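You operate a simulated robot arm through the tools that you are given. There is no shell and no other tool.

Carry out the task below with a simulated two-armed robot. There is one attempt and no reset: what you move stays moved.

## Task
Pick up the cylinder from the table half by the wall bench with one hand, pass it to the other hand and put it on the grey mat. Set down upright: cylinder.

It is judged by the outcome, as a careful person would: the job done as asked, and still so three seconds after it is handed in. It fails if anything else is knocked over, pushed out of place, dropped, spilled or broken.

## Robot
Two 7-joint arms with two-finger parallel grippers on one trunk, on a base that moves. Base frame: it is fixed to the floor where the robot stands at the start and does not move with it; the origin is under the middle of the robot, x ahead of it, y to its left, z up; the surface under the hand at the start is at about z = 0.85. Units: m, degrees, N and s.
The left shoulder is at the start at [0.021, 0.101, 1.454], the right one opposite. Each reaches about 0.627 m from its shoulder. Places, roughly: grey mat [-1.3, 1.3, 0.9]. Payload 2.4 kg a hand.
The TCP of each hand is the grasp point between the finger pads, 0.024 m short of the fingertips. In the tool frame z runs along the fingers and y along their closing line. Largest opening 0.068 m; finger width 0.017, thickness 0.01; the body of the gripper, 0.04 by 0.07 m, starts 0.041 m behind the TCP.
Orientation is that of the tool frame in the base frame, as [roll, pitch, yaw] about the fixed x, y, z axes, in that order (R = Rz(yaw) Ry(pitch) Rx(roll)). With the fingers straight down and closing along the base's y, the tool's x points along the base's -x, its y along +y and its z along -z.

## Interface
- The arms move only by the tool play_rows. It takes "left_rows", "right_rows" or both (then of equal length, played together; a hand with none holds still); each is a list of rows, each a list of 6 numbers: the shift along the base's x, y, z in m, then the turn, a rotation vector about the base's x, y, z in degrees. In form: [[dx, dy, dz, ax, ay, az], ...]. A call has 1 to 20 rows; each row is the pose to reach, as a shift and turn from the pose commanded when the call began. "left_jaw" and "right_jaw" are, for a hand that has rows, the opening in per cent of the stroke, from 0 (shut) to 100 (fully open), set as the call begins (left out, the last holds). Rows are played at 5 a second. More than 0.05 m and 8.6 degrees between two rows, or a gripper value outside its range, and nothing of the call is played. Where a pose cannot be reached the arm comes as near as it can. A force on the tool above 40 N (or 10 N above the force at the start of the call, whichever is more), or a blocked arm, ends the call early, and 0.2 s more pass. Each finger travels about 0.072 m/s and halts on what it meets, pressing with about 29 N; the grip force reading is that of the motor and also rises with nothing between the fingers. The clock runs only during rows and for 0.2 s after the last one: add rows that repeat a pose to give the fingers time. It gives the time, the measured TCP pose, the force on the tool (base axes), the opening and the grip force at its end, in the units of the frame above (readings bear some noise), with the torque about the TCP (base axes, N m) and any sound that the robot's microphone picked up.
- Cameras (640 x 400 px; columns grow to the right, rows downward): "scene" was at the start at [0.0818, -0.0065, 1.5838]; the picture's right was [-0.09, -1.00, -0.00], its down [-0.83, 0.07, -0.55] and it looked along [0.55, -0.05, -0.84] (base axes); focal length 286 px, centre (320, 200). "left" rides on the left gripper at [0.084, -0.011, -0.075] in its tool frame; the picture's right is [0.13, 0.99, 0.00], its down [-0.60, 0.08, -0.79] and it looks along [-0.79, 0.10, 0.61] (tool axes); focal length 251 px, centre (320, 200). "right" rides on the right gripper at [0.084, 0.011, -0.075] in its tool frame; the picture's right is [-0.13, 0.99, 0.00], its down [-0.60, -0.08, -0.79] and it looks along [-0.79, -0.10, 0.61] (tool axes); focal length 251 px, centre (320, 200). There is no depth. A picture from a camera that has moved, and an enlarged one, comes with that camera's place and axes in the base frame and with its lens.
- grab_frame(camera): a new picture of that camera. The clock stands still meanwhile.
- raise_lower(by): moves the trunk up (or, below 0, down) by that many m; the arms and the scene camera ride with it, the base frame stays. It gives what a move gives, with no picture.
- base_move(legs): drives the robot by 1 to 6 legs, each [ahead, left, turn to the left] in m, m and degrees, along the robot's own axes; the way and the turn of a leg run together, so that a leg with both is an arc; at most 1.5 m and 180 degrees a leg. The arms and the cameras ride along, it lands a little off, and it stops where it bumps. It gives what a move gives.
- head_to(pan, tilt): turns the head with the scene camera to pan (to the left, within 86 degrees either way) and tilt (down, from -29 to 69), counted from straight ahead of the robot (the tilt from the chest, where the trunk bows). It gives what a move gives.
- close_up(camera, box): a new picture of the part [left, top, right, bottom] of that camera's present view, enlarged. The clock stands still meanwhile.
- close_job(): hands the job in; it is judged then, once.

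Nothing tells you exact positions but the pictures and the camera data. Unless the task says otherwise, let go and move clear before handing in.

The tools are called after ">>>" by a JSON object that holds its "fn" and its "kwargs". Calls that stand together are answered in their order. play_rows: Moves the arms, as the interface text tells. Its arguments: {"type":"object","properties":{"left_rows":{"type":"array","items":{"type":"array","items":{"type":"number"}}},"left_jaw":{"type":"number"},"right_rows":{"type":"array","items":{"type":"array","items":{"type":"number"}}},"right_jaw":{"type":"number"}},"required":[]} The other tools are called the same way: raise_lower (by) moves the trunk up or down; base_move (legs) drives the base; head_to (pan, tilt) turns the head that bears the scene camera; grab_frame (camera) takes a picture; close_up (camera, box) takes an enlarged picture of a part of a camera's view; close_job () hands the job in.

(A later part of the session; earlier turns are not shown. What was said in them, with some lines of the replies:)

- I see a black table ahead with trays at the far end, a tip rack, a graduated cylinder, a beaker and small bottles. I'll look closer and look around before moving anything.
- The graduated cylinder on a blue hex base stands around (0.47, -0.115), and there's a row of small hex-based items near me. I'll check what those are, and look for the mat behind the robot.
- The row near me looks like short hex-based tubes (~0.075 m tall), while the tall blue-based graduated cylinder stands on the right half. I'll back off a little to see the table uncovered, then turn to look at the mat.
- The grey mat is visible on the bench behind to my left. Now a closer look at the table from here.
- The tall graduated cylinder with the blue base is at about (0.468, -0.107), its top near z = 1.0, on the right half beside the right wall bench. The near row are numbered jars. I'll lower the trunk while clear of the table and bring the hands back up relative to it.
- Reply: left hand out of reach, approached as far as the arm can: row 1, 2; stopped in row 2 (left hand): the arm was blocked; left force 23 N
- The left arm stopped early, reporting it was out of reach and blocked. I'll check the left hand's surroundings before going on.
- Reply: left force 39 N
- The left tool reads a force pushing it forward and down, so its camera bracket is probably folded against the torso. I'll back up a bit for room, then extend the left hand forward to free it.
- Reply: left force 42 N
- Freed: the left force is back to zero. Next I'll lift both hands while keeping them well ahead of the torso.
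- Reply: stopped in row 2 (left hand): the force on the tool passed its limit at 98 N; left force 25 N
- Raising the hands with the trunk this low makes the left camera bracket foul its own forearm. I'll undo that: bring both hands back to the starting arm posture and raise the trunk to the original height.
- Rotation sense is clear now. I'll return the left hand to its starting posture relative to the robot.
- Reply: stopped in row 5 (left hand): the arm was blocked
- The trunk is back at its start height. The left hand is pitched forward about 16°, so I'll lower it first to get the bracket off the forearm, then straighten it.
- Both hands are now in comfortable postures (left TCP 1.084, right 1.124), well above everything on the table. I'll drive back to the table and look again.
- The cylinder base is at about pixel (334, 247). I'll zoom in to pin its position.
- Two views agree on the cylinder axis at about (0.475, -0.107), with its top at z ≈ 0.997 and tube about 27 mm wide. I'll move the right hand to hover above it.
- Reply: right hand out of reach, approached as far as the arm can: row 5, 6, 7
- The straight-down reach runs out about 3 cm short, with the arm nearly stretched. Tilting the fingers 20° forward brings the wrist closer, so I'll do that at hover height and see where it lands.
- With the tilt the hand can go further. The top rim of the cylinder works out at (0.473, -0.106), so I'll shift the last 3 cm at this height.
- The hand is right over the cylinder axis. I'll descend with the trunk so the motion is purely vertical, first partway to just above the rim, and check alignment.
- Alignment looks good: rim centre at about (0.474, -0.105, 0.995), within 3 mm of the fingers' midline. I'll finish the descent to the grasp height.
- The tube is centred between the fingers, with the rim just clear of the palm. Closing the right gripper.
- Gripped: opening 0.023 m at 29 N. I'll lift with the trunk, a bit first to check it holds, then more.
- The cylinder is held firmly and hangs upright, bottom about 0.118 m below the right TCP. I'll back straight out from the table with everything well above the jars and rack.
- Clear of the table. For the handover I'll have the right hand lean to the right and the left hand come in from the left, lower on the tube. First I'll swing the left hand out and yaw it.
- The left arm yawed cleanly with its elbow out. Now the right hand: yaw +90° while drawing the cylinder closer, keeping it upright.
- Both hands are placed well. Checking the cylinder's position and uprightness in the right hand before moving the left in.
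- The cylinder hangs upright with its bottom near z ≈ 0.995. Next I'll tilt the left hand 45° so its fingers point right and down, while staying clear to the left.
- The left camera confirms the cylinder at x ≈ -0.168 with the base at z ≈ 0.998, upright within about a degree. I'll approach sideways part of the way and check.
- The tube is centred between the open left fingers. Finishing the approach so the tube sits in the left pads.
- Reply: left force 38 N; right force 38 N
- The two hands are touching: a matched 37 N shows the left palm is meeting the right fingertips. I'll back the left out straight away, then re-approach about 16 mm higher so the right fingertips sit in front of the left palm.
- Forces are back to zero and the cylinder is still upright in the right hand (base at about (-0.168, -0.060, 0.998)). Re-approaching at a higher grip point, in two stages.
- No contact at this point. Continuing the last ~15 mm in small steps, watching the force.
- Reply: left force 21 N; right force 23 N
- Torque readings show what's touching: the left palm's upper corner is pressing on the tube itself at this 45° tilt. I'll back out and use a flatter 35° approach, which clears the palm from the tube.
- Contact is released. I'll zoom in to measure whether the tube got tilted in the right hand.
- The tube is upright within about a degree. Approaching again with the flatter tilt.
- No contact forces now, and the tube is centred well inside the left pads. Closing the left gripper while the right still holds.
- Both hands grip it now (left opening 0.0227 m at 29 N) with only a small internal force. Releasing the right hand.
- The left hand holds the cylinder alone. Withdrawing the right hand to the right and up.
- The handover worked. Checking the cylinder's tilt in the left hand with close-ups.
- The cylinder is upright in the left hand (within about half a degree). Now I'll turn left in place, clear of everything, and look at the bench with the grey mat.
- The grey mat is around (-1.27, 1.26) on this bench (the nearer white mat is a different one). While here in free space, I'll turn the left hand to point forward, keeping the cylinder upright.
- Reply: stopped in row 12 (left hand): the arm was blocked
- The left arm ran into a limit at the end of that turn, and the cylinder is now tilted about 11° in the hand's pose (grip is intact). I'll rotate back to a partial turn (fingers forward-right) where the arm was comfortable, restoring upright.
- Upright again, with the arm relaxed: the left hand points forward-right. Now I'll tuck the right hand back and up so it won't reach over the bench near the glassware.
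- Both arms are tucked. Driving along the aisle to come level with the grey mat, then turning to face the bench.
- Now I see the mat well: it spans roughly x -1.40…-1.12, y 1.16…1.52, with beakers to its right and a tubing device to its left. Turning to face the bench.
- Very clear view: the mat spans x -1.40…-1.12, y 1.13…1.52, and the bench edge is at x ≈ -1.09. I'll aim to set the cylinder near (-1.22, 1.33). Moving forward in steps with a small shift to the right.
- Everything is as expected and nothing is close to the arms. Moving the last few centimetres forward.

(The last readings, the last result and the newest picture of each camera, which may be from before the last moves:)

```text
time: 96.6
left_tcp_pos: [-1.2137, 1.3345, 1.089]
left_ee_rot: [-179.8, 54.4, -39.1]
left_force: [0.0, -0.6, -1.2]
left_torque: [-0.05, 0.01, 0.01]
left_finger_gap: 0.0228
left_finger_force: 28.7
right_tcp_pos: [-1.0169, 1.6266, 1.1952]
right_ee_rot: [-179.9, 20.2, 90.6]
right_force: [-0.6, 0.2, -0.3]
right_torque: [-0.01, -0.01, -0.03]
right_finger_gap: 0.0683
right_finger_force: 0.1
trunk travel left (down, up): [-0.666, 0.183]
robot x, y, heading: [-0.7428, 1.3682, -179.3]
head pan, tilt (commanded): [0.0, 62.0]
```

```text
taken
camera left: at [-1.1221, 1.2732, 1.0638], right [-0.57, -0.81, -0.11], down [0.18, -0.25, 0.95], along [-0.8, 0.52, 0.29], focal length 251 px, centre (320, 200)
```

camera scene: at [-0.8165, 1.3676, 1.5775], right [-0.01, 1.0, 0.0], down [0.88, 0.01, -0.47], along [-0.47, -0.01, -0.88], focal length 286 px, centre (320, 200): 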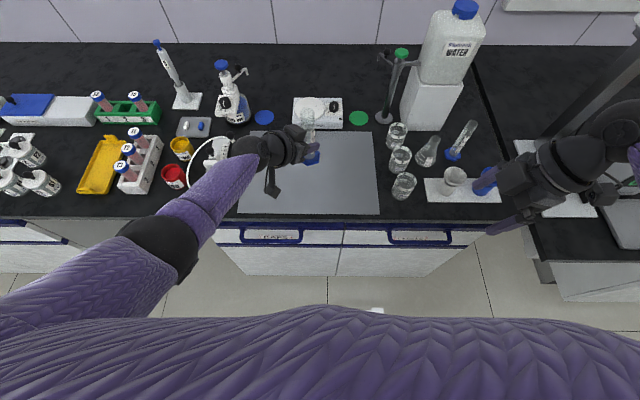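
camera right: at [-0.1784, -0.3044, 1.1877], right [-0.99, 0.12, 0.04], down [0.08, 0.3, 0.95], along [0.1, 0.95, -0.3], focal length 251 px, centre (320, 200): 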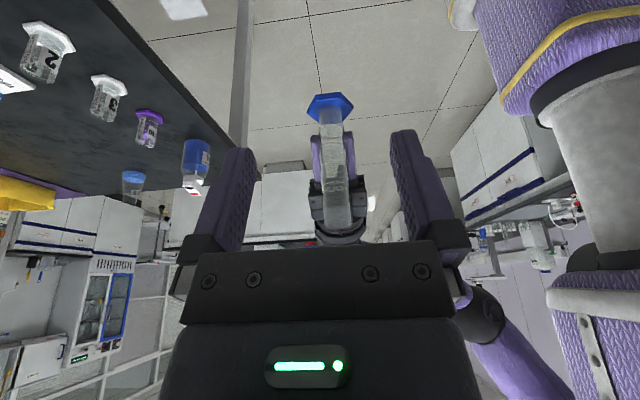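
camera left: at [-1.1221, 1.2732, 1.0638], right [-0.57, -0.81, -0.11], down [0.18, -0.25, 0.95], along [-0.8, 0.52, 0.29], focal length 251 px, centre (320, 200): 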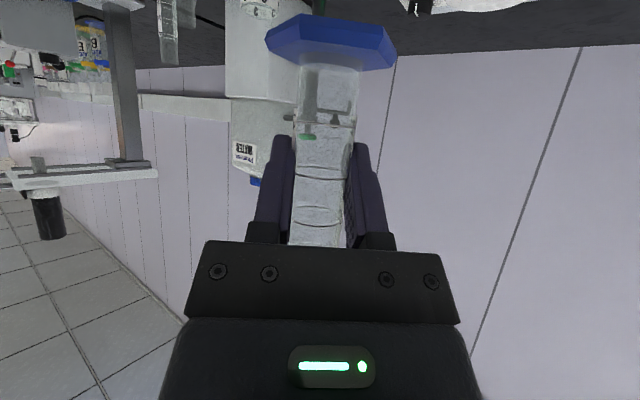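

The cylinder hovers over the mat with its bottom around z ≈ 1.03. Lowering with the trunk most of the way, then I'll check the gap.

>>> {"fn": "raise_lower", "kwargs": {"by": -0.09}}

>>> {"fn": "grab_frame", "kwargs": {"camera": "scene"}}

>>> {"fn": "close_up", "kwargs": {"camera": "scene", "box": [230, 90, 390, 210]}}

>>> {"fn": "grab_frame", "kwargs": {"camera": "left"}}

>>> {"fn": "grab_frame", "kwargs": {"camera": "right"}}

```text
time: 97.9
left_tcp_pos: [-1.2139, 1.3338, 0.9998]
left_ee_rot: [-179.7, 54.5, -39.1]
left_force: [1.1, 0.1, -0.6]
left_torque: [-0.01, -0.05, 0.0]
left_finger_gap: 0.023
left_finger_force: 28.8
right_tcp_pos: [-1.0167, 1.6264, 1.1044]
right_ee_rot: [-180.0, 20.0, 90.6]
right_force: [0.7, 0.1, 0.0]
right_torque: [0.0, -0.01, -0.03]
right_finger_gap: 0.068
right_finger_force: 0.1
trunk travel left (down, up): [-0.576, 0.273]
robot x, y, heading: [-0.741, 1.3672, -179.4]
head pan, tilt (commanded): [0.0, 62.0]
```

```text
taken
camera scene: at [-0.8194, 1.3675, 1.4875], right [-0.01, 1.0, 0.0], down [0.88, 0.01, -0.47], along [-0.47, -0.01, -0.88], focal length 286 px, centre (320, 200)
```

scene: 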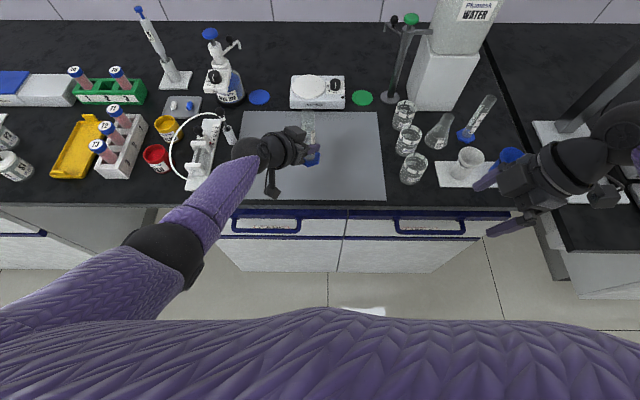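

```text
3.33 times, centred on (310, 150) of scene
camera zoom: at [-0.8194, 1.3675, 1.4875], right [-0.01, 1.0, 0.0], down [0.88, 0.01, -0.47], along [-0.47, -0.01, -0.88], focal length 953 px, centre (353, 367)
```

zoom: 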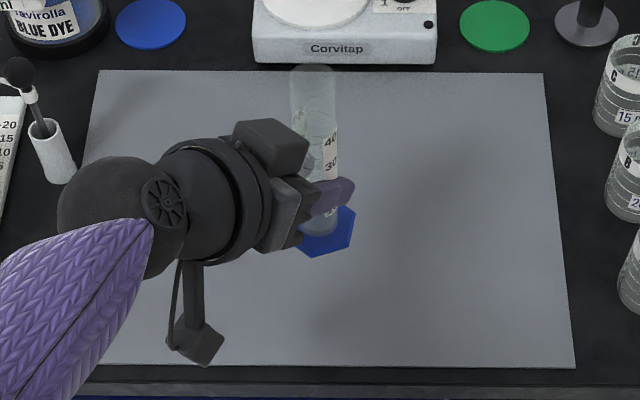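

```text
taken
camera left: at [-1.122, 1.2735, 0.974], right [-0.57, -0.81, -0.11], down [0.18, -0.25, 0.95], along [-0.8, 0.52, 0.29], focal length 251 px, centre (320, 200)
```

left: 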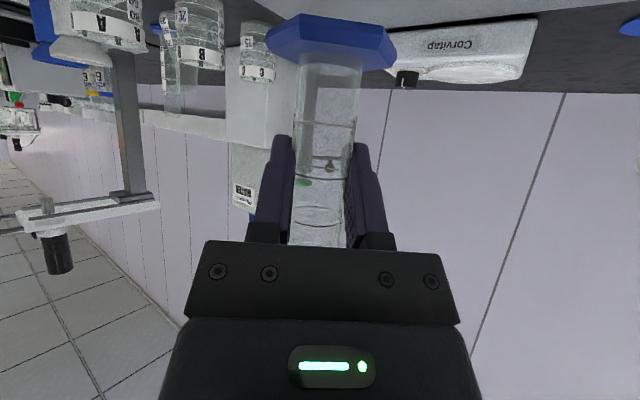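

```text
taken
camera right: at [-1.0078, 1.7324, 1.1474], right [0.99, -0.11, 0.04], down [-0.08, -0.3, 0.95], along [-0.09, -0.95, -0.3], focal length 251 px, centre (320, 200)
```

right: 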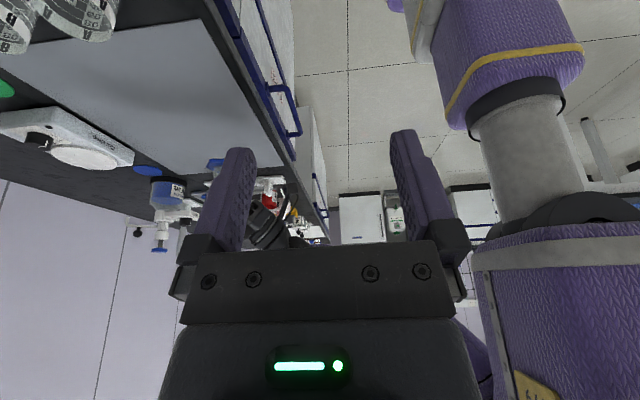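

All clear. Lowering a further 25 mm by trunk; after that I'll use small arm steps with force sensing.

>>> {"fn": "raise_lower", "kwargs": {"by": -0.022}}

>>> {"fn": "close_up", "kwargs": {"camera": "scene", "box": [230, 90, 390, 210]}}

>>> {"fn": "grab_frame", "kwargs": {"camera": "left"}}

```text
time: 98.5
left_tcp_pos: [-1.2116, 1.3333, 0.9764]
left_ee_rot: [-179.9, 54.5, -39.2]
left_force: [-0.6, -0.3, -1.4]
left_torque: [0.0, 0.01, 0.03]
left_finger_gap: 0.0229
left_finger_force: 28.9
right_tcp_pos: [-1.0175, 1.6266, 1.0824]
right_ee_rot: [180.0, 19.9, 90.8]
right_force: [0.9, 0.1, 0.4]
right_torque: [-0.01, 0.0, 0.01]
right_finger_gap: 0.0678
right_finger_force: 0.1
trunk travel left (down, up): [-0.554, 0.295]
robot x, y, heading: [-0.7379, 1.3647, -179.5]
head pan, tilt (commanded): [0.0, 62.0]
```

```text
3.33 times, centred on (310, 150) of scene
camera zoom: at [-0.8206, 1.3674, 1.4654], right [-0.01, 1.0, 0.0], down [0.88, 0.01, -0.47], along [-0.47, -0.01, -0.88], focal length 953 px, centre (353, 367)
```

zoom: 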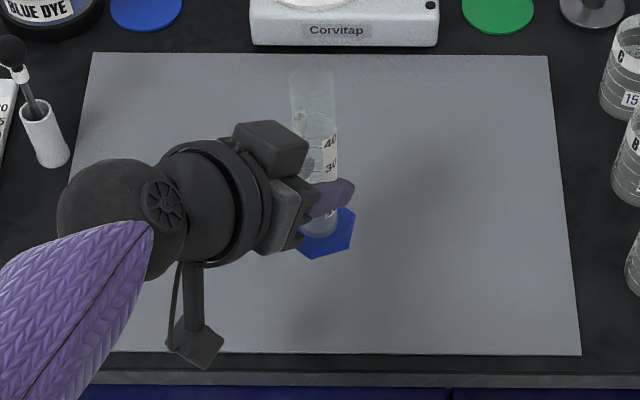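

```text
taken
camera left: at [-1.1219, 1.2734, 0.9519], right [-0.57, -0.81, -0.11], down [0.18, -0.25, 0.95], along [-0.8, 0.52, 0.29], focal length 251 px, centre (320, 200)
```

left: 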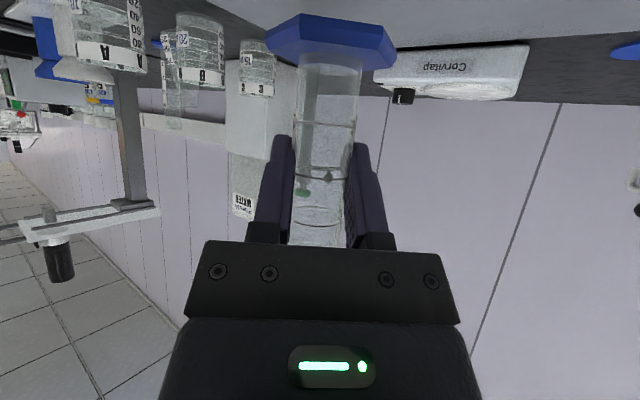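

Bottom is about 15 mm above the mat. Going down in small arm steps, watching the vertical force.

>>> {"fn": "play_rows", "kwargs": {"left_rows": [[0, 0, -0.003, 0, 0, 0], [0, 0, -0.006, 0, 0, 0], [0, 0, -0.008, 0, 0, 0], [0, 0, -0.008, 0, 0, 0]]}}

>>> {"fn": "close_up", "kwargs": {"camera": "left", "box": [220, 0, 440, 120]}}

```text
time: 99.5
left_tcp_pos: [-1.2124, 1.3332, 0.9695]
left_ee_rot: [-179.8, 54.5, -39.2]
left_force: [0.1, -0.7, -1.0]
left_torque: [0.01, -0.05, 0.03]
left_finger_gap: 0.023
left_finger_force: 29.0
right_tcp_pos: [-1.0181, 1.6264, 1.0828]
right_ee_rot: [-179.9, 19.9, 90.7]
right_force: [-0.3, 0.3, -0.1]
right_torque: [0.01, 0.01, -0.02]
right_finger_gap: 0.0678
right_finger_force: 0.0
trunk travel left (down, up): [-0.554, 0.295]
robot x, y, heading: [-0.7422, 1.3646, -179.5]
head pan, tilt (commanded): [0.0, 62.0]
```

```text
2.91 times, centred on (330, 60) of left
camera zoom: at [-1.1222, 1.2736, 0.9438], right [-0.57, -0.81, -0.11], down [0.18, -0.25, 0.95], along [-0.8, 0.52, 0.29], focal length 731 px, centre (291, 607)
```

zoom: 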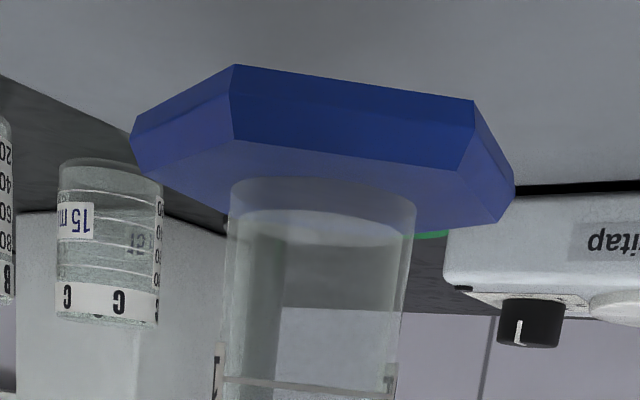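

No contact yet. Continuing down in 2 mm steps.

>>> {"fn": "play_rows", "kwargs": {"left_rows": [[0, 0, -0.002, 0, 0, 0], [0, 0, -0.004, 0, 0, 0], [0, 0, -0.004, 0, 0, 0]]}}

>>> {"fn": "play_rows", "kwargs": {"left_rows": [[0, 0, -0.001, 0, 0, 0], [0, 0, -0.002, 0, 0, 0], [0, 0, -0.002, 0, 0, 0]]}}

>>> {"fn": "close_up", "kwargs": {"camera": "left", "box": [220, 0, 440, 120]}}

```text
time: 100.3
left_tcp_pos: [-1.2123, 1.3347, 0.9649]
left_ee_rot: [-179.8, 54.6, -39.3]
left_force: [0.3, 0.1, -1.3]
left_torque: [-0.02, 0.0, 0.0]
left_finger_gap: 0.0229
left_finger_force: 29.4
right_tcp_pos: [-1.017, 1.6264, 1.0829]
right_ee_rot: [-179.9, 20.0, 90.7]
right_force: [0.1, 0.5, -0.4]
right_torque: [0.01, 0.04, 0.03]
right_finger_gap: 0.068
right_finger_force: 0.1
trunk travel left (down, up): [-0.554, 0.295]
robot x, y, heading: [-0.7355, 1.3667, -179.1]
head pan, tilt (commanded): [0.0, 62.0]
```

```text
time: 101.1
left_tcp_pos: [-1.2133, 1.3334, 0.9631]
left_ee_rot: [-179.9, 54.6, -39.1]
left_force: [-0.1, -0.1, -0.3]
left_torque: [-0.01, 0.0, 0.0]
left_finger_gap: 0.023
left_finger_force: 28.6
right_tcp_pos: [-1.0172, 1.626, 1.0838]
right_ee_rot: [-180.0, 20.1, 90.7]
right_force: [0.6, 0.3, -0.5]
right_torque: [-0.05, 0.0, -0.02]
right_finger_gap: 0.068
right_finger_force: 0.0
trunk travel left (down, up): [-0.554, 0.295]
robot x, y, heading: [-0.7364, 1.3687, -179.3]
head pan, tilt (commanded): [0.0, 62.0]
```

```text
2.91 times, centred on (330, 60) of left
camera zoom: at [-1.1219, 1.2737, 0.9379], right [-0.57, -0.81, -0.11], down [0.18, -0.25, 0.95], along [-0.8, 0.52, 0.29], focal length 731 px, centre (291, 607)
```

zoom: 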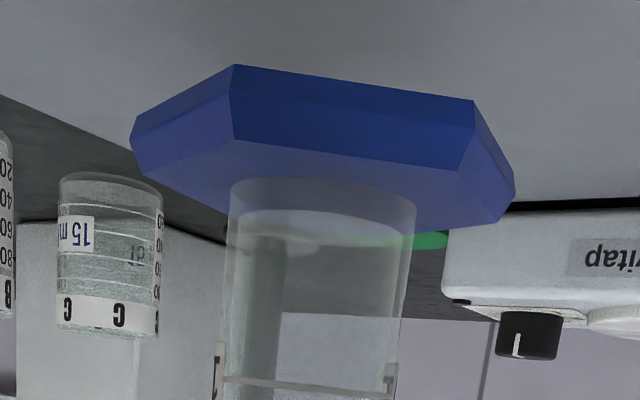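

Still free. A few more millimetres.

>>> {"fn": "play_rows", "kwargs": {"left_rows": [[0, 0, -0.001, 0, 0, 0], [0, 0, -0.002, 0, 0, 0], [0, 0, -0.002, 0, 0, 0]]}}

>>> {"fn": "play_rows", "kwargs": {"left_rows": [[0, 0, -0.001, 0, 0, 0], [0, 0, -0.002, 0, 0, 0], [0, 0, -0.002, 0, 0, 0]]}}

>>> {"fn": "grab_frame", "kwargs": {"camera": "left"}}

```text
time: 101.9
left_tcp_pos: [-1.2136, 1.3344, 0.9611]
left_ee_rot: [-179.8, 54.5, -39.2]
left_force: [0.3, 0.1, -1.2]
left_torque: [0.01, 0.0, 0.02]
left_finger_gap: 0.0229
left_finger_force: 29.1
right_tcp_pos: [-1.0171, 1.6268, 1.0824]
right_ee_rot: [180.0, 20.1, 90.7]
right_force: [0.1, 0.8, 1.0]
right_torque: [0.0, -0.03, -0.01]
right_finger_gap: 0.068
right_finger_force: 0.1
trunk travel left (down, up): [-0.554, 0.295]
robot x, y, heading: [-0.74, 1.3666, -179.3]
head pan, tilt (commanded): [0.0, 62.0]
```

```text
time: 102.7
left_tcp_pos: [-1.213, 1.3329, 0.9595]
left_ee_rot: [-179.8, 54.5, -39.2]
left_force: [-0.6, 0.6, 0.3]
left_torque: [-0.02, 0.01, 0.02]
left_finger_gap: 0.0226
left_finger_force: 29.4
right_tcp_pos: [-1.0175, 1.6257, 1.0831]
right_ee_rot: [180.0, 20.1, 90.7]
right_force: [0.5, 0.0, -0.5]
right_torque: [0.01, -0.01, -0.04]
right_finger_gap: 0.0678
right_finger_force: 0.0
trunk travel left (down, up): [-0.554, 0.295]
robot x, y, heading: [-0.7435, 1.3687, -179.5]
head pan, tilt (commanded): [0.0, 62.0]
```

```text
taken
camera left: at [-1.1222, 1.2733, 0.9339], right [-0.57, -0.81, -0.11], down [0.18, -0.25, 0.95], along [-0.8, 0.52, 0.29], focal length 251 px, centre (320, 200)
```

left: 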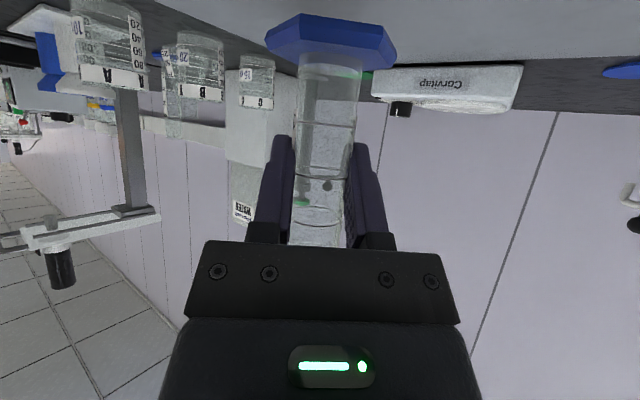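

Continuing down slowly.

>>> {"fn": "play_rows", "kwargs": {"left_rows": [[0, 0, -0.001, 0, 0, 0], [0, 0, -0.002, 0, 0, 0], [0, 0, -0.002, 0, 0, 0]]}}

>>> {"fn": "play_rows", "kwargs": {"left_rows": [[0, 0, -0.001, 0, 0, 0], [0, 0, -0.002, 0, 0, 0], [0, 0, -0.002, 0, 0, 0]]}}

>>> {"fn": "close_up", "kwargs": {"camera": "left", "box": [220, 0, 440, 120]}}

>>> {"fn": "close_up", "kwargs": {"camera": "scene", "box": [260, 100, 370, 200]}}

```text
time: 103.5
left_tcp_pos: [-1.2133, 1.3348, 0.9571]
left_ee_rot: [-179.9, 54.5, -39.1]
left_force: [-0.2, -1.5, -0.7]
left_torque: [-0.03, 0.02, 0.03]
left_finger_gap: 0.0229
left_finger_force: 28.5
right_tcp_pos: [-1.0179, 1.6257, 1.0834]
right_ee_rot: [180.0, 20.0, 90.7]
right_force: [-0.2, -0.2, -0.6]
right_torque: [0.02, 0.01, 0.0]
right_finger_gap: 0.0683
right_finger_force: 0.1
trunk travel left (down, up): [-0.554, 0.295]
robot x, y, heading: [-0.7418, 1.3687, -179.3]
head pan, tilt (commanded): [0.0, 62.0]
```

```text
time: 104.3
left_tcp_pos: [-1.2129, 1.3357, 0.9551]
left_ee_rot: [-179.8, 54.4, -39.1]
left_force: [-0.5, 0.3, -1.4]
left_torque: [-0.01, 0.01, 0.01]
left_finger_gap: 0.0228
left_finger_force: 29.1
right_tcp_pos: [-1.018, 1.6265, 1.0827]
right_ee_rot: [180.0, 20.0, 90.7]
right_force: [0.1, -0.8, -0.2]
right_torque: [0.0, -0.02, 0.0]
right_finger_gap: 0.0678
right_finger_force: 0.1
trunk travel left (down, up): [-0.554, 0.295]
robot x, y, heading: [-0.7381, 1.3686, -179.5]
head pan, tilt (commanded): [0.0, 62.0]
```

```text
2.91 times, centred on (330, 60) of left
camera zoom: at [-1.1218, 1.2735, 0.9298], right [-0.57, -0.81, -0.11], down [0.18, -0.25, 0.95], along [-0.8, 0.52, 0.29], focal length 731 px, centre (291, 607)
```

zoom: 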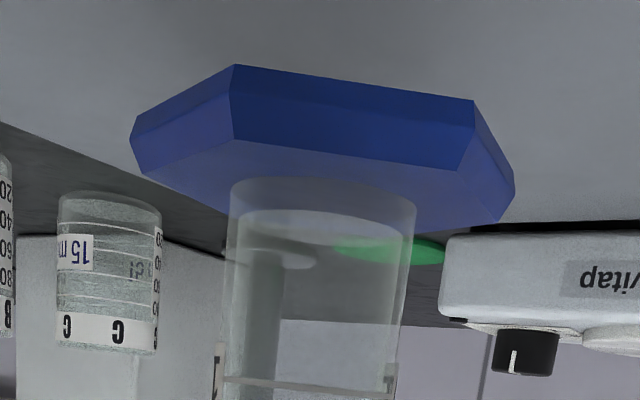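

```text
4.00 times, centred on (315, 150) of scene
camera zoom: at [-0.8208, 1.3675, 1.4654], right [-0.01, 1.0, 0.0], down [0.88, 0.01, -0.47], along [-0.47, -0.01, -0.88], focal length 1144 px, centre (340, 400)
```

zoom: 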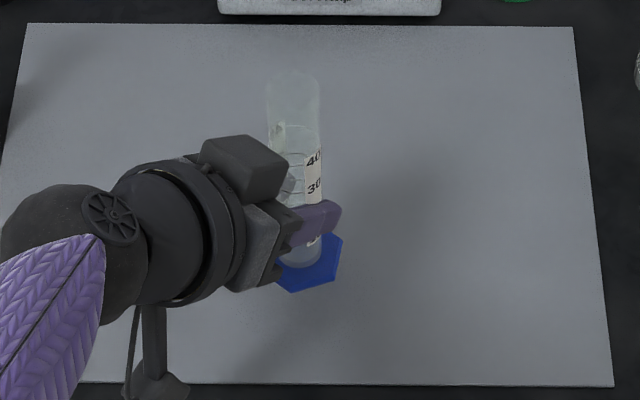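

Triangulating the beaker bases puts the bench top at z ≈ 0.85, lower than I assumed, so the mat is really x -1.455…-1.157, y 1.13…1.53. There's about 4 cm still to go and room to move deeper onto the mat, so I'll advance 4 cm first.

>>> {"fn": "base_move", "kwargs": {"legs": [[0.045, 0, 0]]}}

>>> {"fn": "raise_lower", "kwargs": {"by": -0.025}}

>>> {"fn": "grab_frame", "kwargs": {"camera": "scene"}}

>>> {"fn": "grab_frame", "kwargs": {"camera": "left"}}

>>> {"fn": "grab_frame", "kwargs": {"camera": "right"}}

```text
time: 105.2
left_tcp_pos: [-1.258, 1.3348, 0.9535]
left_ee_rot: [-179.7, 54.5, -39.0]
left_force: [-0.9, 0.0, 0.2]
left_torque: [0.01, -0.02, -0.05]
left_finger_gap: 0.0231
left_finger_force: 28.9
right_tcp_pos: [-1.0635, 1.6254, 1.0823]
right_ee_rot: [179.9, 20.0, 90.7]
right_force: [-0.4, 0.1, -1.3]
right_torque: [0.01, 0.02, 0.02]
right_finger_gap: 0.0682
right_finger_force: 0.0
trunk travel left (down, up): [-0.554, 0.295]
robot x, y, heading: [-0.7854, 1.3692, -179.2]
head pan, tilt (commanded): [0.0, 62.0]
```

```text
time: 106.0
left_tcp_pos: [-1.2586, 1.3339, 0.9291]
left_ee_rot: [-179.8, 54.5, -39.2]
left_force: [0.1, 0.7, -1.1]
left_torque: [0.04, 0.0, 0.01]
left_finger_gap: 0.0229
left_finger_force: 28.8
right_tcp_pos: [-1.0622, 1.6263, 1.0588]
right_ee_rot: [-180.0, 20.2, 90.7]
right_force: [0.1, -0.6, -0.2]
right_torque: [-0.03, -0.01, 0.02]
right_finger_gap: 0.068
right_finger_force: 0.1
trunk travel left (down, up): [-0.529, 0.32]
robot x, y, heading: [-0.789, 1.37, -179.3]
head pan, tilt (commanded): [0.0, 62.0]
```

```text
taken
camera scene: at [-0.8676, 1.367, 1.4403], right [-0.01, 1.0, 0.0], down [0.88, 0.01, -0.47], along [-0.47, -0.01, -0.88], focal length 286 px, centre (320, 200)
```

scene: 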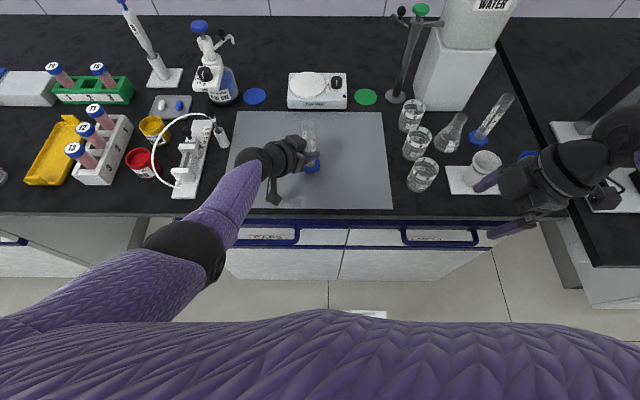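

```text
taken
camera left: at [-1.1669, 1.2731, 0.9047], right [-0.57, -0.81, -0.11], down [0.18, -0.25, 0.95], along [-0.8, 0.52, 0.29], focal length 251 px, centre (320, 200)
```

left: 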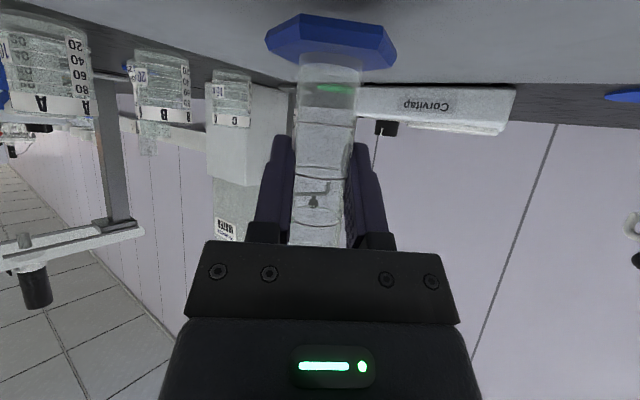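

```text
taken
camera right: at [-1.0529, 1.7319, 1.1001], right [0.99, -0.11, 0.04], down [-0.08, -0.3, 0.95], along [-0.09, -0.95, -0.3], focal length 251 px, centre (320, 200)
```

right: 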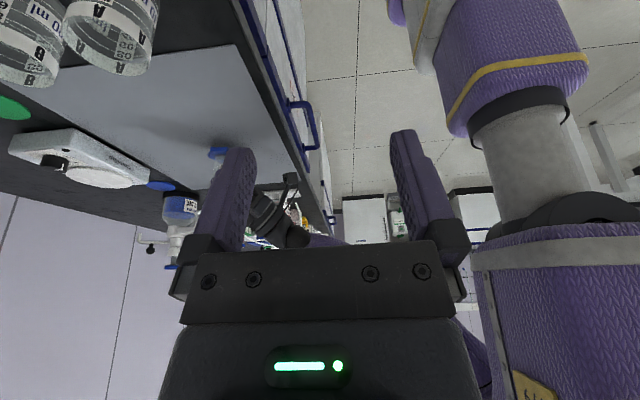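

All clear around both hands. The bottom should be about 15 mm above the mat now; stepping down with force sensing.

>>> {"fn": "play_rows", "kwargs": {"left_rows": [[0, 0, -0.003, 0, 0, 0], [0, 0, -0.006, 0, 0, 0], [0, 0, -0.009, 0, 0, 0], [0, 0, -0.009, 0, 0, 0]]}}

>>> {"fn": "play_rows", "kwargs": {"left_rows": [[0, 0, -0.001, 0, 0, 0], [0, 0, -0.002, 0, 0, 0], [0, 0, -0.002, 0, 0, 0]]}}

>>> {"fn": "close_up", "kwargs": {"camera": "left", "box": [220, 0, 440, 120]}}

```text
time: 107.0
left_tcp_pos: [-1.2593, 1.3347, 0.9207]
left_ee_rot: [-179.7, 54.5, -39.3]
left_force: [0.0, 0.1, -0.1]
left_torque: [-0.01, 0.0, 0.04]
left_finger_gap: 0.023
left_finger_force: 29.2
right_tcp_pos: [-1.0637, 1.626, 1.0579]
right_ee_rot: [179.9, 20.0, 90.6]
right_force: [0.4, 0.2, 0.0]
right_torque: [0.0, -0.02, 0.01]
right_finger_gap: 0.068
right_finger_force: 0.0
trunk travel left (down, up): [-0.529, 0.32]
robot x, y, heading: [-0.7847, 1.3658, -179.3]
head pan, tilt (commanded): [0.0, 62.0]
```

```text
time: 107.8
left_tcp_pos: [-1.2583, 1.3341, 0.9188]
left_ee_rot: [-179.7, 54.5, -39.3]
left_force: [0.4, -0.1, -0.9]
left_torque: [-0.01, 0.0, -0.02]
left_finger_gap: 0.0232
left_finger_force: 29.0
right_tcp_pos: [-1.0618, 1.626, 1.0573]
right_ee_rot: [-179.9, 19.9, 90.6]
right_force: [0.0, 0.5, 0.6]
right_torque: [0.01, -0.01, -0.01]
right_finger_gap: 0.068
right_finger_force: 0.0
trunk travel left (down, up): [-0.529, 0.32]
robot x, y, heading: [-0.782, 1.3664, -179.5]
head pan, tilt (commanded): [0.0, 62.0]
```

```text
2.91 times, centred on (330, 60) of left
camera zoom: at [-1.167, 1.2732, 0.8934], right [-0.57, -0.81, -0.11], down [0.18, -0.25, 0.95], along [-0.8, 0.52, 0.29], focal length 731 px, centre (291, 607)
```

zoom: 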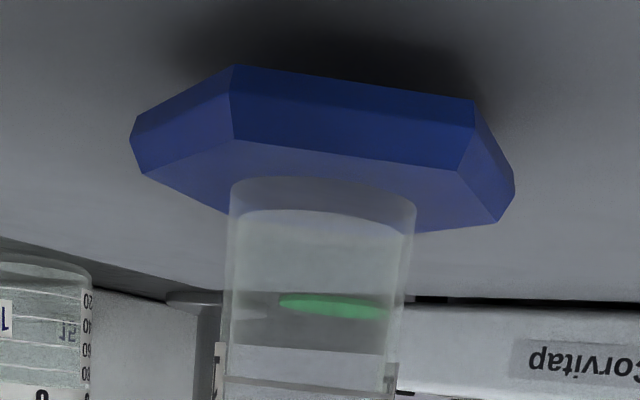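

A contact shadow now appears under the base, so the mat is very close. Continuing in 1–2 mm steps.

>>> {"fn": "play_rows", "kwargs": {"left_rows": [[0, 0, -0.001, 0, 0, 0], [0, 0, -0.002, 0, 0, 0], [0, 0, -0.002, 0, 0, 0]]}}

>>> {"fn": "play_rows", "kwargs": {"left_rows": [[0, 0, -0.001, 0, 0, 0], [0, 0, -0.002, 0, 0, 0], [0, 0, -0.002, 0, 0, 0]]}}

>>> {"fn": "close_up", "kwargs": {"camera": "left", "box": [220, 0, 440, 120]}}

```text
time: 108.5
left_tcp_pos: [-1.259, 1.3339, 0.9171]
left_ee_rot: [-179.8, 54.5, -39.2]
left_force: [-0.5, -0.4, -1.1]
left_torque: [0.02, 0.01, -0.02]
left_finger_gap: 0.0231
left_finger_force: 29.5
right_tcp_pos: [-1.0626, 1.6262, 1.058]
right_ee_rot: [180.0, 20.0, 90.7]
right_force: [0.2, -0.5, 0.0]
right_torque: [-0.02, 0.0, 0.0]
right_finger_gap: 0.0679
right_finger_force: 0.1
trunk travel left (down, up): [-0.529, 0.32]
robot x, y, heading: [-0.7861, 1.37, -179.3]
head pan, tilt (commanded): [0.0, 62.0]
```

```text
time: 109.3
left_tcp_pos: [-1.2585, 1.3331, 0.915]
left_ee_rot: [-179.8, 54.5, -39.1]
left_force: [-0.8, 0.4, -0.2]
left_torque: [-0.01, 0.03, -0.01]
left_finger_gap: 0.0231
left_finger_force: 29.5
right_tcp_pos: [-1.0625, 1.6259, 1.0584]
right_ee_rot: [180.0, 20.0, 90.6]
right_force: [0.8, -1.7, 0.3]
right_torque: [-0.01, 0.01, -0.05]
right_finger_gap: 0.0682
right_finger_force: 0.1
trunk travel left (down, up): [-0.529, 0.32]
robot x, y, heading: [-0.7901, 1.3697, -179.4]
head pan, tilt (commanded): [0.0, 62.0]
```

```text
2.91 times, centred on (330, 60) of left
camera zoom: at [-1.1667, 1.2731, 0.8898], right [-0.57, -0.81, -0.11], down [0.18, -0.25, 0.95], along [-0.8, 0.52, 0.29], focal length 731 px, centre (291, 607)
```

zoom: 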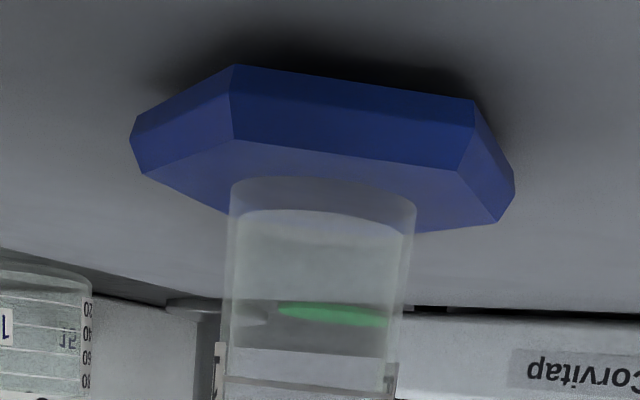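

The shadow is tightening, nearly there. Stepping down again.

>>> {"fn": "play_rows", "kwargs": {"left_rows": [[0, 0, -0.001, 0, 0, 0], [0, 0, -0.002, 0, 0, 0], [0, 0, -0.002, 0, 0, 0]]}}

>>> {"fn": "close_up", "kwargs": {"camera": "left", "box": [220, 0, 440, 120]}}

```text
time: 110.2
left_tcp_pos: [-1.258, 1.334, 0.913]
left_ee_rot: [-179.9, 54.5, -39.2]
left_force: [-0.1, 0.0, -0.2]
left_torque: [0.0, 0.01, -0.02]
left_finger_gap: 0.0231
left_finger_force: 29.1
right_tcp_pos: [-1.062, 1.6265, 1.0585]
right_ee_rot: [-180.0, 20.1, 90.7]
right_force: [-0.3, -0.7, -0.7]
right_torque: [0.01, -0.03, -0.01]
right_finger_gap: 0.0681
right_finger_force: 0.1
trunk travel left (down, up): [-0.529, 0.32]
robot x, y, heading: [-0.7824, 1.3656, -179.3]
head pan, tilt (commanded): [0.0, 62.0]
```

```text
2.91 times, centred on (330, 60) of left
camera zoom: at [-1.1667, 1.2735, 0.888], right [-0.57, -0.81, -0.11], down [0.18, -0.25, 0.95], along [-0.8, 0.52, 0.29], focal length 731 px, centre (291, 607)
```

zoom: 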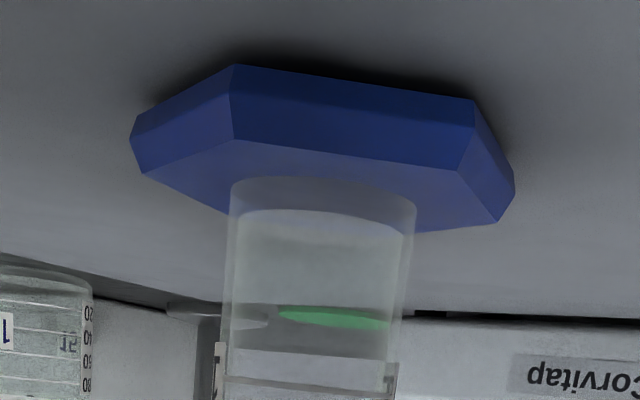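

>>> {"fn": "play_rows", "kwargs": {"left_rows": [[0, 0, -0.001, 0, 0, 0], [0, 0, -0.0015, 0, 0, 0], [0, 0, -0.0015, 0, 0, 0]]}}

>>> {"fn": "close_up", "kwargs": {"camera": "left", "box": [220, 0, 440, 120]}}

```text
time: 111.0
left_tcp_pos: [-1.2579, 1.3348, 0.9128]
left_ee_rot: [-179.8, 54.5, -39.1]
left_force: [-0.7, -0.2, -0.9]
left_torque: [0.0, -0.01, -0.02]
left_finger_gap: 0.0229
left_finger_force: 29.7
right_tcp_pos: [-1.0627, 1.6255, 1.0591]
right_ee_rot: [-180.0, 19.9, 90.6]
right_force: [0.1, -0.3, 0.3]
right_torque: [-0.01, 0.0, 0.02]
right_finger_gap: 0.0679
right_finger_force: 0.0
trunk travel left (down, up): [-0.529, 0.32]
robot x, y, heading: [-0.785, 1.3713, -179.6]
head pan, tilt (commanded): [0.0, 62.0]
```

```text
2.91 times, centred on (330, 60) of left
camera zoom: at [-1.1661, 1.274, 0.8876], right [-0.57, -0.81, -0.11], down [0.18, -0.25, 0.95], along [-0.8, 0.52, 0.29], focal length 731 px, centre (291, 607)
```

zoom: 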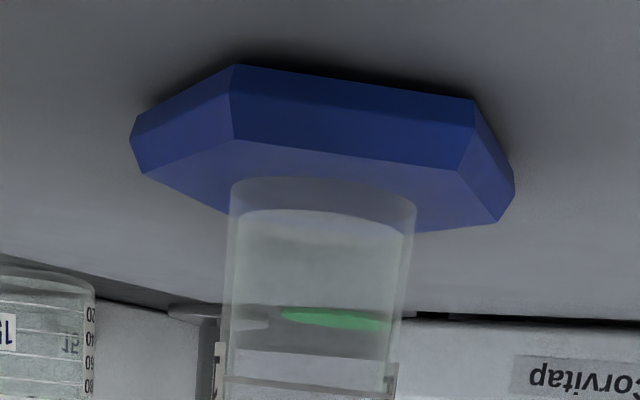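

The arm seems near its stretch limit (only 0.4 mm of 1.5 mm moved, with no contact force). I'll use tiny trunk steps instead.

>>> {"fn": "raise_lower", "kwargs": {"by": -0.002}}

>>> {"fn": "close_up", "kwargs": {"camera": "left", "box": [220, 0, 440, 120]}}

```text
time: 111.5
left_tcp_pos: [-1.259, 1.3343, 0.9117]
left_ee_rot: [-179.7, 54.5, -39.3]
left_force: [0.5, 0.1, 5.1]
left_torque: [0.12, 0.17, 0.01]
left_finger_gap: 0.0231
left_finger_force: 29.3
right_tcp_pos: [-1.0623, 1.6254, 1.0565]
right_ee_rot: [180.0, 20.1, 90.7]
right_force: [-0.1, 0.9, 0.3]
right_torque: [-0.01, -0.02, 0.0]
right_finger_gap: 0.068
right_finger_force: 0.0
trunk travel left (down, up): [-0.527, 0.322]
robot x, y, heading: [-0.7872, 1.3725, -179.1]
head pan, tilt (commanded): [0.0, 62.0]
```

```text
2.91 times, centred on (330, 60) of left
camera zoom: at [-1.1661, 1.274, 0.886], right [-0.57, -0.81, -0.11], down [0.18, -0.25, 0.95], along [-0.8, 0.52, 0.29], focal length 731 px, centre (291, 607)
```

zoom: 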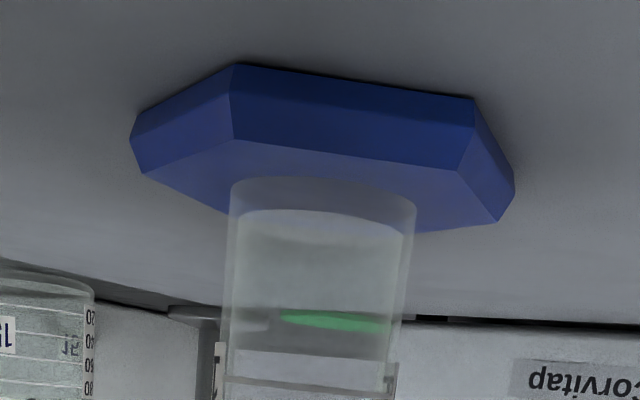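

Contact: 5 N, and the torque says the far edge of the base touches first, so it's about 1° off flat. I'll correct that small tilt, then seat it.

>>> {"fn": "play_rows", "kwargs": {"left_rows": [[0, 0, 0, 0.32, 0.39, 0], [0, 0, 0, 0.63, 0.78, 0], [0, 0, 0, 0.63, 0.78, 0]]}}

>>> {"fn": "close_up", "kwargs": {"camera": "left", "box": [220, 0, 440, 120]}}

```text
time: 112.3
left_tcp_pos: [-1.2566, 1.3332, 0.91]
left_ee_rot: [-179.8, 55.5, -39.1]
left_force: [0.6, -2.5, 5.7]
left_torque: [-0.24, -0.06, -0.04]
left_finger_gap: 0.0228
left_finger_force: 28.6
right_tcp_pos: [-1.062, 1.626, 1.0557]
right_ee_rot: [180.0, 20.0, 90.7]
right_force: [0.3, -0.1, 0.4]
right_torque: [0.0, -0.02, -0.02]
right_finger_gap: 0.0682
right_finger_force: 0.0
trunk travel left (down, up): [-0.527, 0.322]
robot x, y, heading: [-0.7867, 1.3666, -179.2]
head pan, tilt (commanded): [0.0, 62.0]
```

```text
2.91 times, centred on (330, 60) of left
camera zoom: at [-1.1657, 1.2738, 0.884], right [-0.57, -0.81, -0.11], down [0.19, -0.26, 0.95], along [-0.8, 0.52, 0.3], focal length 731 px, centre (291, 607)
```

zoom: 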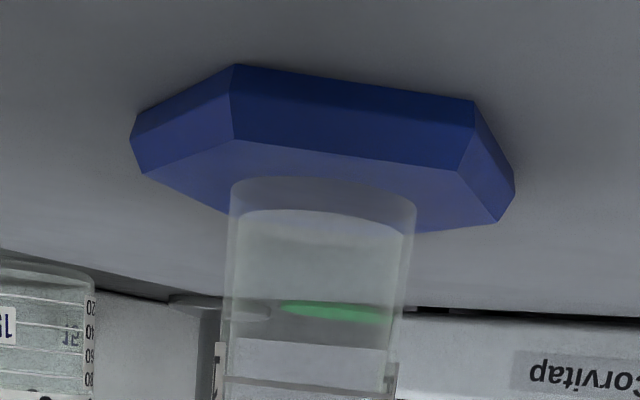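

The base now sits flush on the mat. Opening the left gripper a little first.

>>> {"fn": "play_rows", "kwargs": {"left_rows": [[0, 0, 0, 0, 0, 0], [0, 0, 0, 0, 0, 0], [0, 0, 0, 0, 0, 0]], "left_jaw": 48}}

>>> {"fn": "grab_frame", "kwargs": {"camera": "left"}}

>>> {"fn": "close_up", "kwargs": {"camera": "scene", "box": [230, 90, 390, 210]}}

```text
time: 113.1
left_tcp_pos: [-1.257, 1.334, 0.9104]
left_ee_rot: [-179.7, 55.6, -39.2]
left_force: [-0.9, 0.9, 0.6]
left_torque: [0.01, -0.02, 0.0]
left_finger_gap: 0.0324
left_finger_force: 0.1
right_tcp_pos: [-1.061, 1.6258, 1.0561]
right_ee_rot: [180.0, 20.0, 90.6]
right_force: [0.4, 0.8, 1.1]
right_torque: [0.0, -0.02, -0.02]
right_finger_gap: 0.0681
right_finger_force: 0.1
trunk travel left (down, up): [-0.527, 0.322]
robot x, y, heading: [-0.789, 1.3672, -179.5]
head pan, tilt (commanded): [0.0, 62.0]
```

```text
taken
camera left: at [-1.1659, 1.2742, 0.8838], right [-0.57, -0.81, -0.11], down [0.19, -0.26, 0.95], along [-0.8, 0.52, 0.3], focal length 251 px, centre (320, 200)
```

left: 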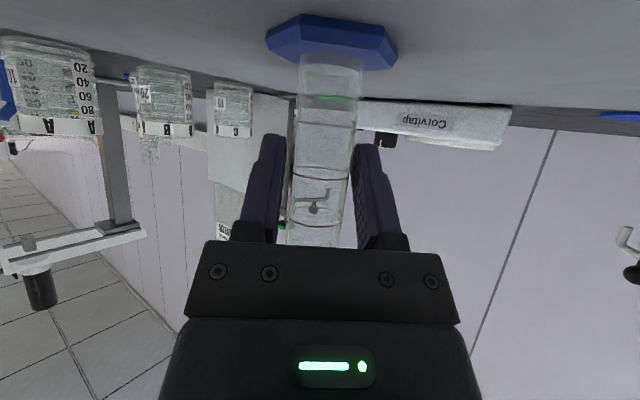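

```text
3.33 times, centred on (310, 150) of scene
camera zoom: at [-0.8677, 1.3671, 1.4384], right [-0.01, 1.0, 0.0], down [0.88, 0.01, -0.47], along [-0.47, -0.01, -0.88], focal length 953 px, centre (353, 367)
```

zoom: 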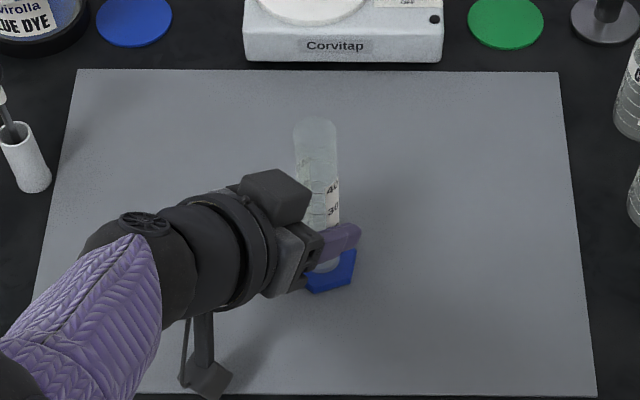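

Released and it stands on its own. Opening fully, then retreating along the finger direction (back and up).

>>> {"fn": "play_rows", "kwargs": {"left_rows": [[0, 0, 0, 0, 0, 0], [0, 0, 0, 0, 0, 0], [0, 0, 0, 0, 0, 0]], "left_jaw": 100}}

>>> {"fn": "grab_frame", "kwargs": {"camera": "left"}}

```text
time: 113.9
left_tcp_pos: [-1.257, 1.3344, 0.9109]
left_ee_rot: [-179.7, 55.6, -39.1]
left_force: [-0.7, 0.1, 0.4]
left_torque: [0.01, -0.01, 0.02]
left_finger_gap: 0.0679
left_finger_force: 0.1
right_tcp_pos: [-1.0631, 1.6265, 1.0562]
right_ee_rot: [180.0, 20.0, 90.8]
right_force: [-0.1, 0.1, -0.2]
right_torque: [0.03, 0.02, -0.03]
right_finger_gap: 0.0679
right_finger_force: 0.0
trunk travel left (down, up): [-0.527, 0.322]
robot x, y, heading: [-0.7833, 1.369, -179.4]
head pan, tilt (commanded): [0.0, 62.0]
```

```text
taken
camera left: at [-1.1659, 1.2742, 0.8838], right [-0.57, -0.81, -0.11], down [0.19, -0.26, 0.95], along [-0.8, 0.52, 0.3], focal length 251 px, centre (320, 200)
```

left: 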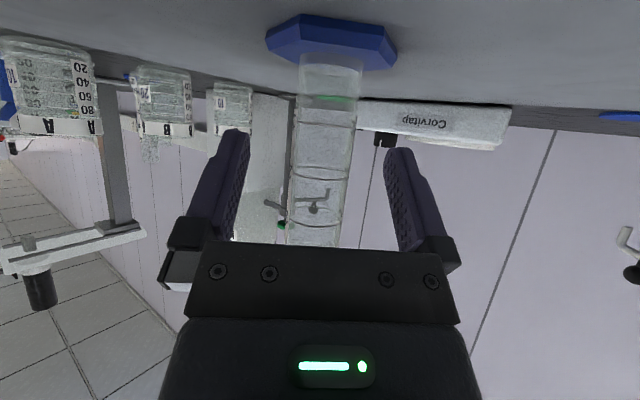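

>>> {"fn": "play_rows", "kwargs": {"left_rows": [[0.0064, -0.0052, 0.0057, 0, 0, 0], [0.0128, -0.0104, 0.0113, 0, 0, 0], [0.0256, -0.0208, 0.0226, 0, 0, 0], [0.0384, -0.0312, 0.034, 0, 0, 0], [0.0511, -0.0416, 0.0453, 0, 0, 0], [0.0639, -0.052, 0.0566, 0, 0, 0], [0.0639, -0.052, 0.0566, 0, 0, 0]]}}

>>> {"fn": "grab_frame", "kwargs": {"camera": "left"}}

>>> {"fn": "grab_frame", "kwargs": {"camera": "scene"}}

```text
time: 115.5
left_tcp_pos: [-1.1934, 1.283, 0.9673]
left_ee_rot: [-179.7, 55.4, -39.1]
left_force: [-0.7, -0.1, 0.4]
left_torque: [0.02, 0.03, -0.01]
left_finger_gap: 0.0681
left_finger_force: 0.1
right_tcp_pos: [-1.0619, 1.626, 1.0554]
right_ee_rot: [180.0, 20.0, 90.7]
right_force: [1.2, -0.5, -0.6]
right_torque: [-0.03, 0.0, -0.01]
right_finger_gap: 0.0681
right_finger_force: 0.1
trunk travel left (down, up): [-0.527, 0.322]
robot x, y, heading: [-0.7823, 1.3665, -179.7]
head pan, tilt (commanded): [0.0, 62.0]
```

```text
taken
camera left: at [-1.1022, 1.2221, 0.9403], right [-0.57, -0.81, -0.11], down [0.19, -0.26, 0.95], along [-0.8, 0.52, 0.3], focal length 251 px, centre (320, 200)
```

left: 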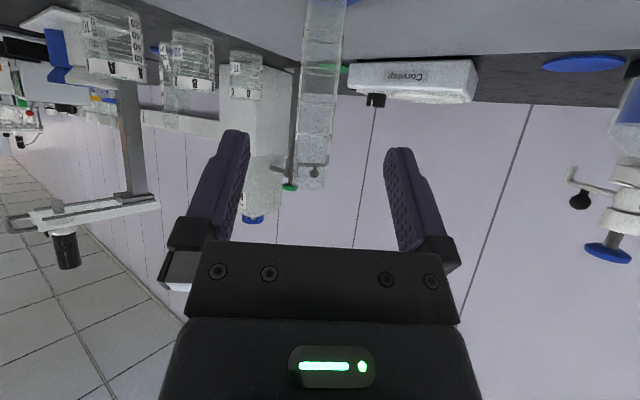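

```text
taken
camera scene: at [-0.8677, 1.3671, 1.4384], right [-0.01, 1.0, 0.0], down [0.88, 0.01, -0.47], along [-0.47, -0.01, -0.88], focal length 286 px, centre (320, 200)
```

scene: 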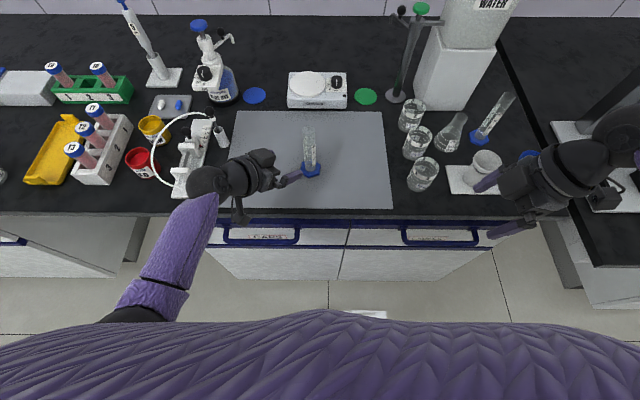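

The cylinder stands upright on the mat and the left hand is clear of it. Backing the robot away from the bench.

>>> {"fn": "base_move", "kwargs": {"legs": [[-0.25, 0, 0]]}}

>>> {"fn": "head_to", "kwargs": {"pan": 0, "tilt": 45}}

>>> {"fn": "grab_frame", "kwargs": {"camera": "scene"}}

>>> {"fn": "close_up", "kwargs": {"camera": "scene", "box": [240, 130, 420, 250]}}

```text
time: 117.3
left_tcp_pos: [-0.9435, 1.2848, 0.9673]
left_ee_rot: [-179.8, 55.4, -39.2]
left_force: [0.5, 0.8, 0.7]
left_torque: [-0.03, -0.01, -0.03]
left_finger_gap: 0.0679
left_finger_force: 0.1
right_tcp_pos: [-0.8124, 1.6285, 1.0572]
right_ee_rot: [180.0, 20.0, 90.6]
right_force: [-0.6, -0.4, 0.0]
right_torque: [0.01, 0.03, 0.03]
right_finger_gap: 0.068
right_finger_force: 0.1
trunk travel left (down, up): [-0.527, 0.322]
robot x, y, heading: [-0.5329, 1.369, -179.7]
head pan, tilt (commanded): [0.0, 62.0]
```

```text
time: 118.1
left_tcp_pos: [-0.9446, 1.2847, 0.9675]
left_ee_rot: [-179.8, 55.4, -39.1]
left_force: [1.0, -0.9, -0.2]
left_torque: [-0.01, 0.0, -0.02]
left_finger_gap: 0.0682
left_finger_force: 0.1
right_tcp_pos: [-0.8119, 1.6289, 1.0564]
right_ee_rot: [180.0, 19.9, 90.7]
right_force: [-0.2, -0.1, -0.1]
right_torque: [-0.01, 0.0, 0.02]
right_finger_gap: 0.068
right_finger_force: 0.2
trunk travel left (down, up): [-0.527, 0.322]
robot x, y, heading: [-0.5359, 1.3699, -179.3]
head pan, tilt (commanded): [0.0, 45.0]
```

```text
taken
camera scene: at [-0.6354, 1.3695, 1.4601], right [-0.01, 1.0, 0.0], down [0.71, 0.01, -0.71], along [-0.71, -0.01, -0.71], focal length 286 px, centre (320, 200)
```

scene: 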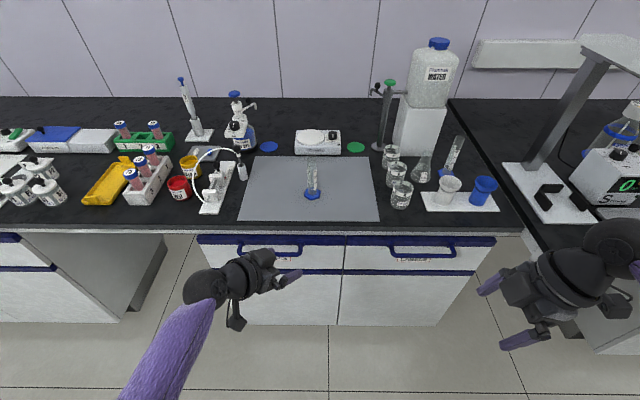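

```text
3.33 times, centred on (330, 190) of scene
camera zoom: at [-0.6354, 1.3695, 1.4601], right [-0.01, 1.0, 0.0], down [0.71, 0.01, -0.71], along [-0.71, -0.01, -0.71], focal length 953 px, centre (287, 233)
```

zoom: 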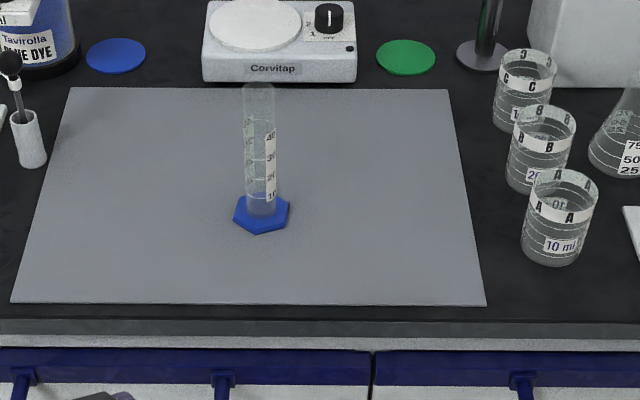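

The graduated cylinder is standing upright on the grey mat, both hands are empty and clear of it, and the items around the mat haven't moved. Handing in.

>>> {"fn": "close_job", "kwargs": {}}

```text
The job is handed in.
```

The graduated cylinder (blue hex base) is standing upright on the grey mat, well inside its edges, and I've handed the job in.

- **Which cylinder:** I took "the table half by the wall bench" to mean the half on the robot's right at the start. That was the only tall graduated cylinder on the table. The row of short jars near the front edge is numbered, so I treated those as something else.
- **How it moved:** the right hand picked it up, passed it to the left hand in free space away from the table, and the left hand set it down on the mat.
- **Knocks along the way:** in two early handover attempts the left palm pressed on the tube at roughly 20–40 N while the right hand held it. I backed off both times, and it stayed upright in the grip. Later, an arm limit tilted it about 11° for a moment before I straightened it.
- **Surroundings:** nothing else on the table or the bench was moved or knocked over in any view I took. In the last picture both hands are empty and clear of the bench.
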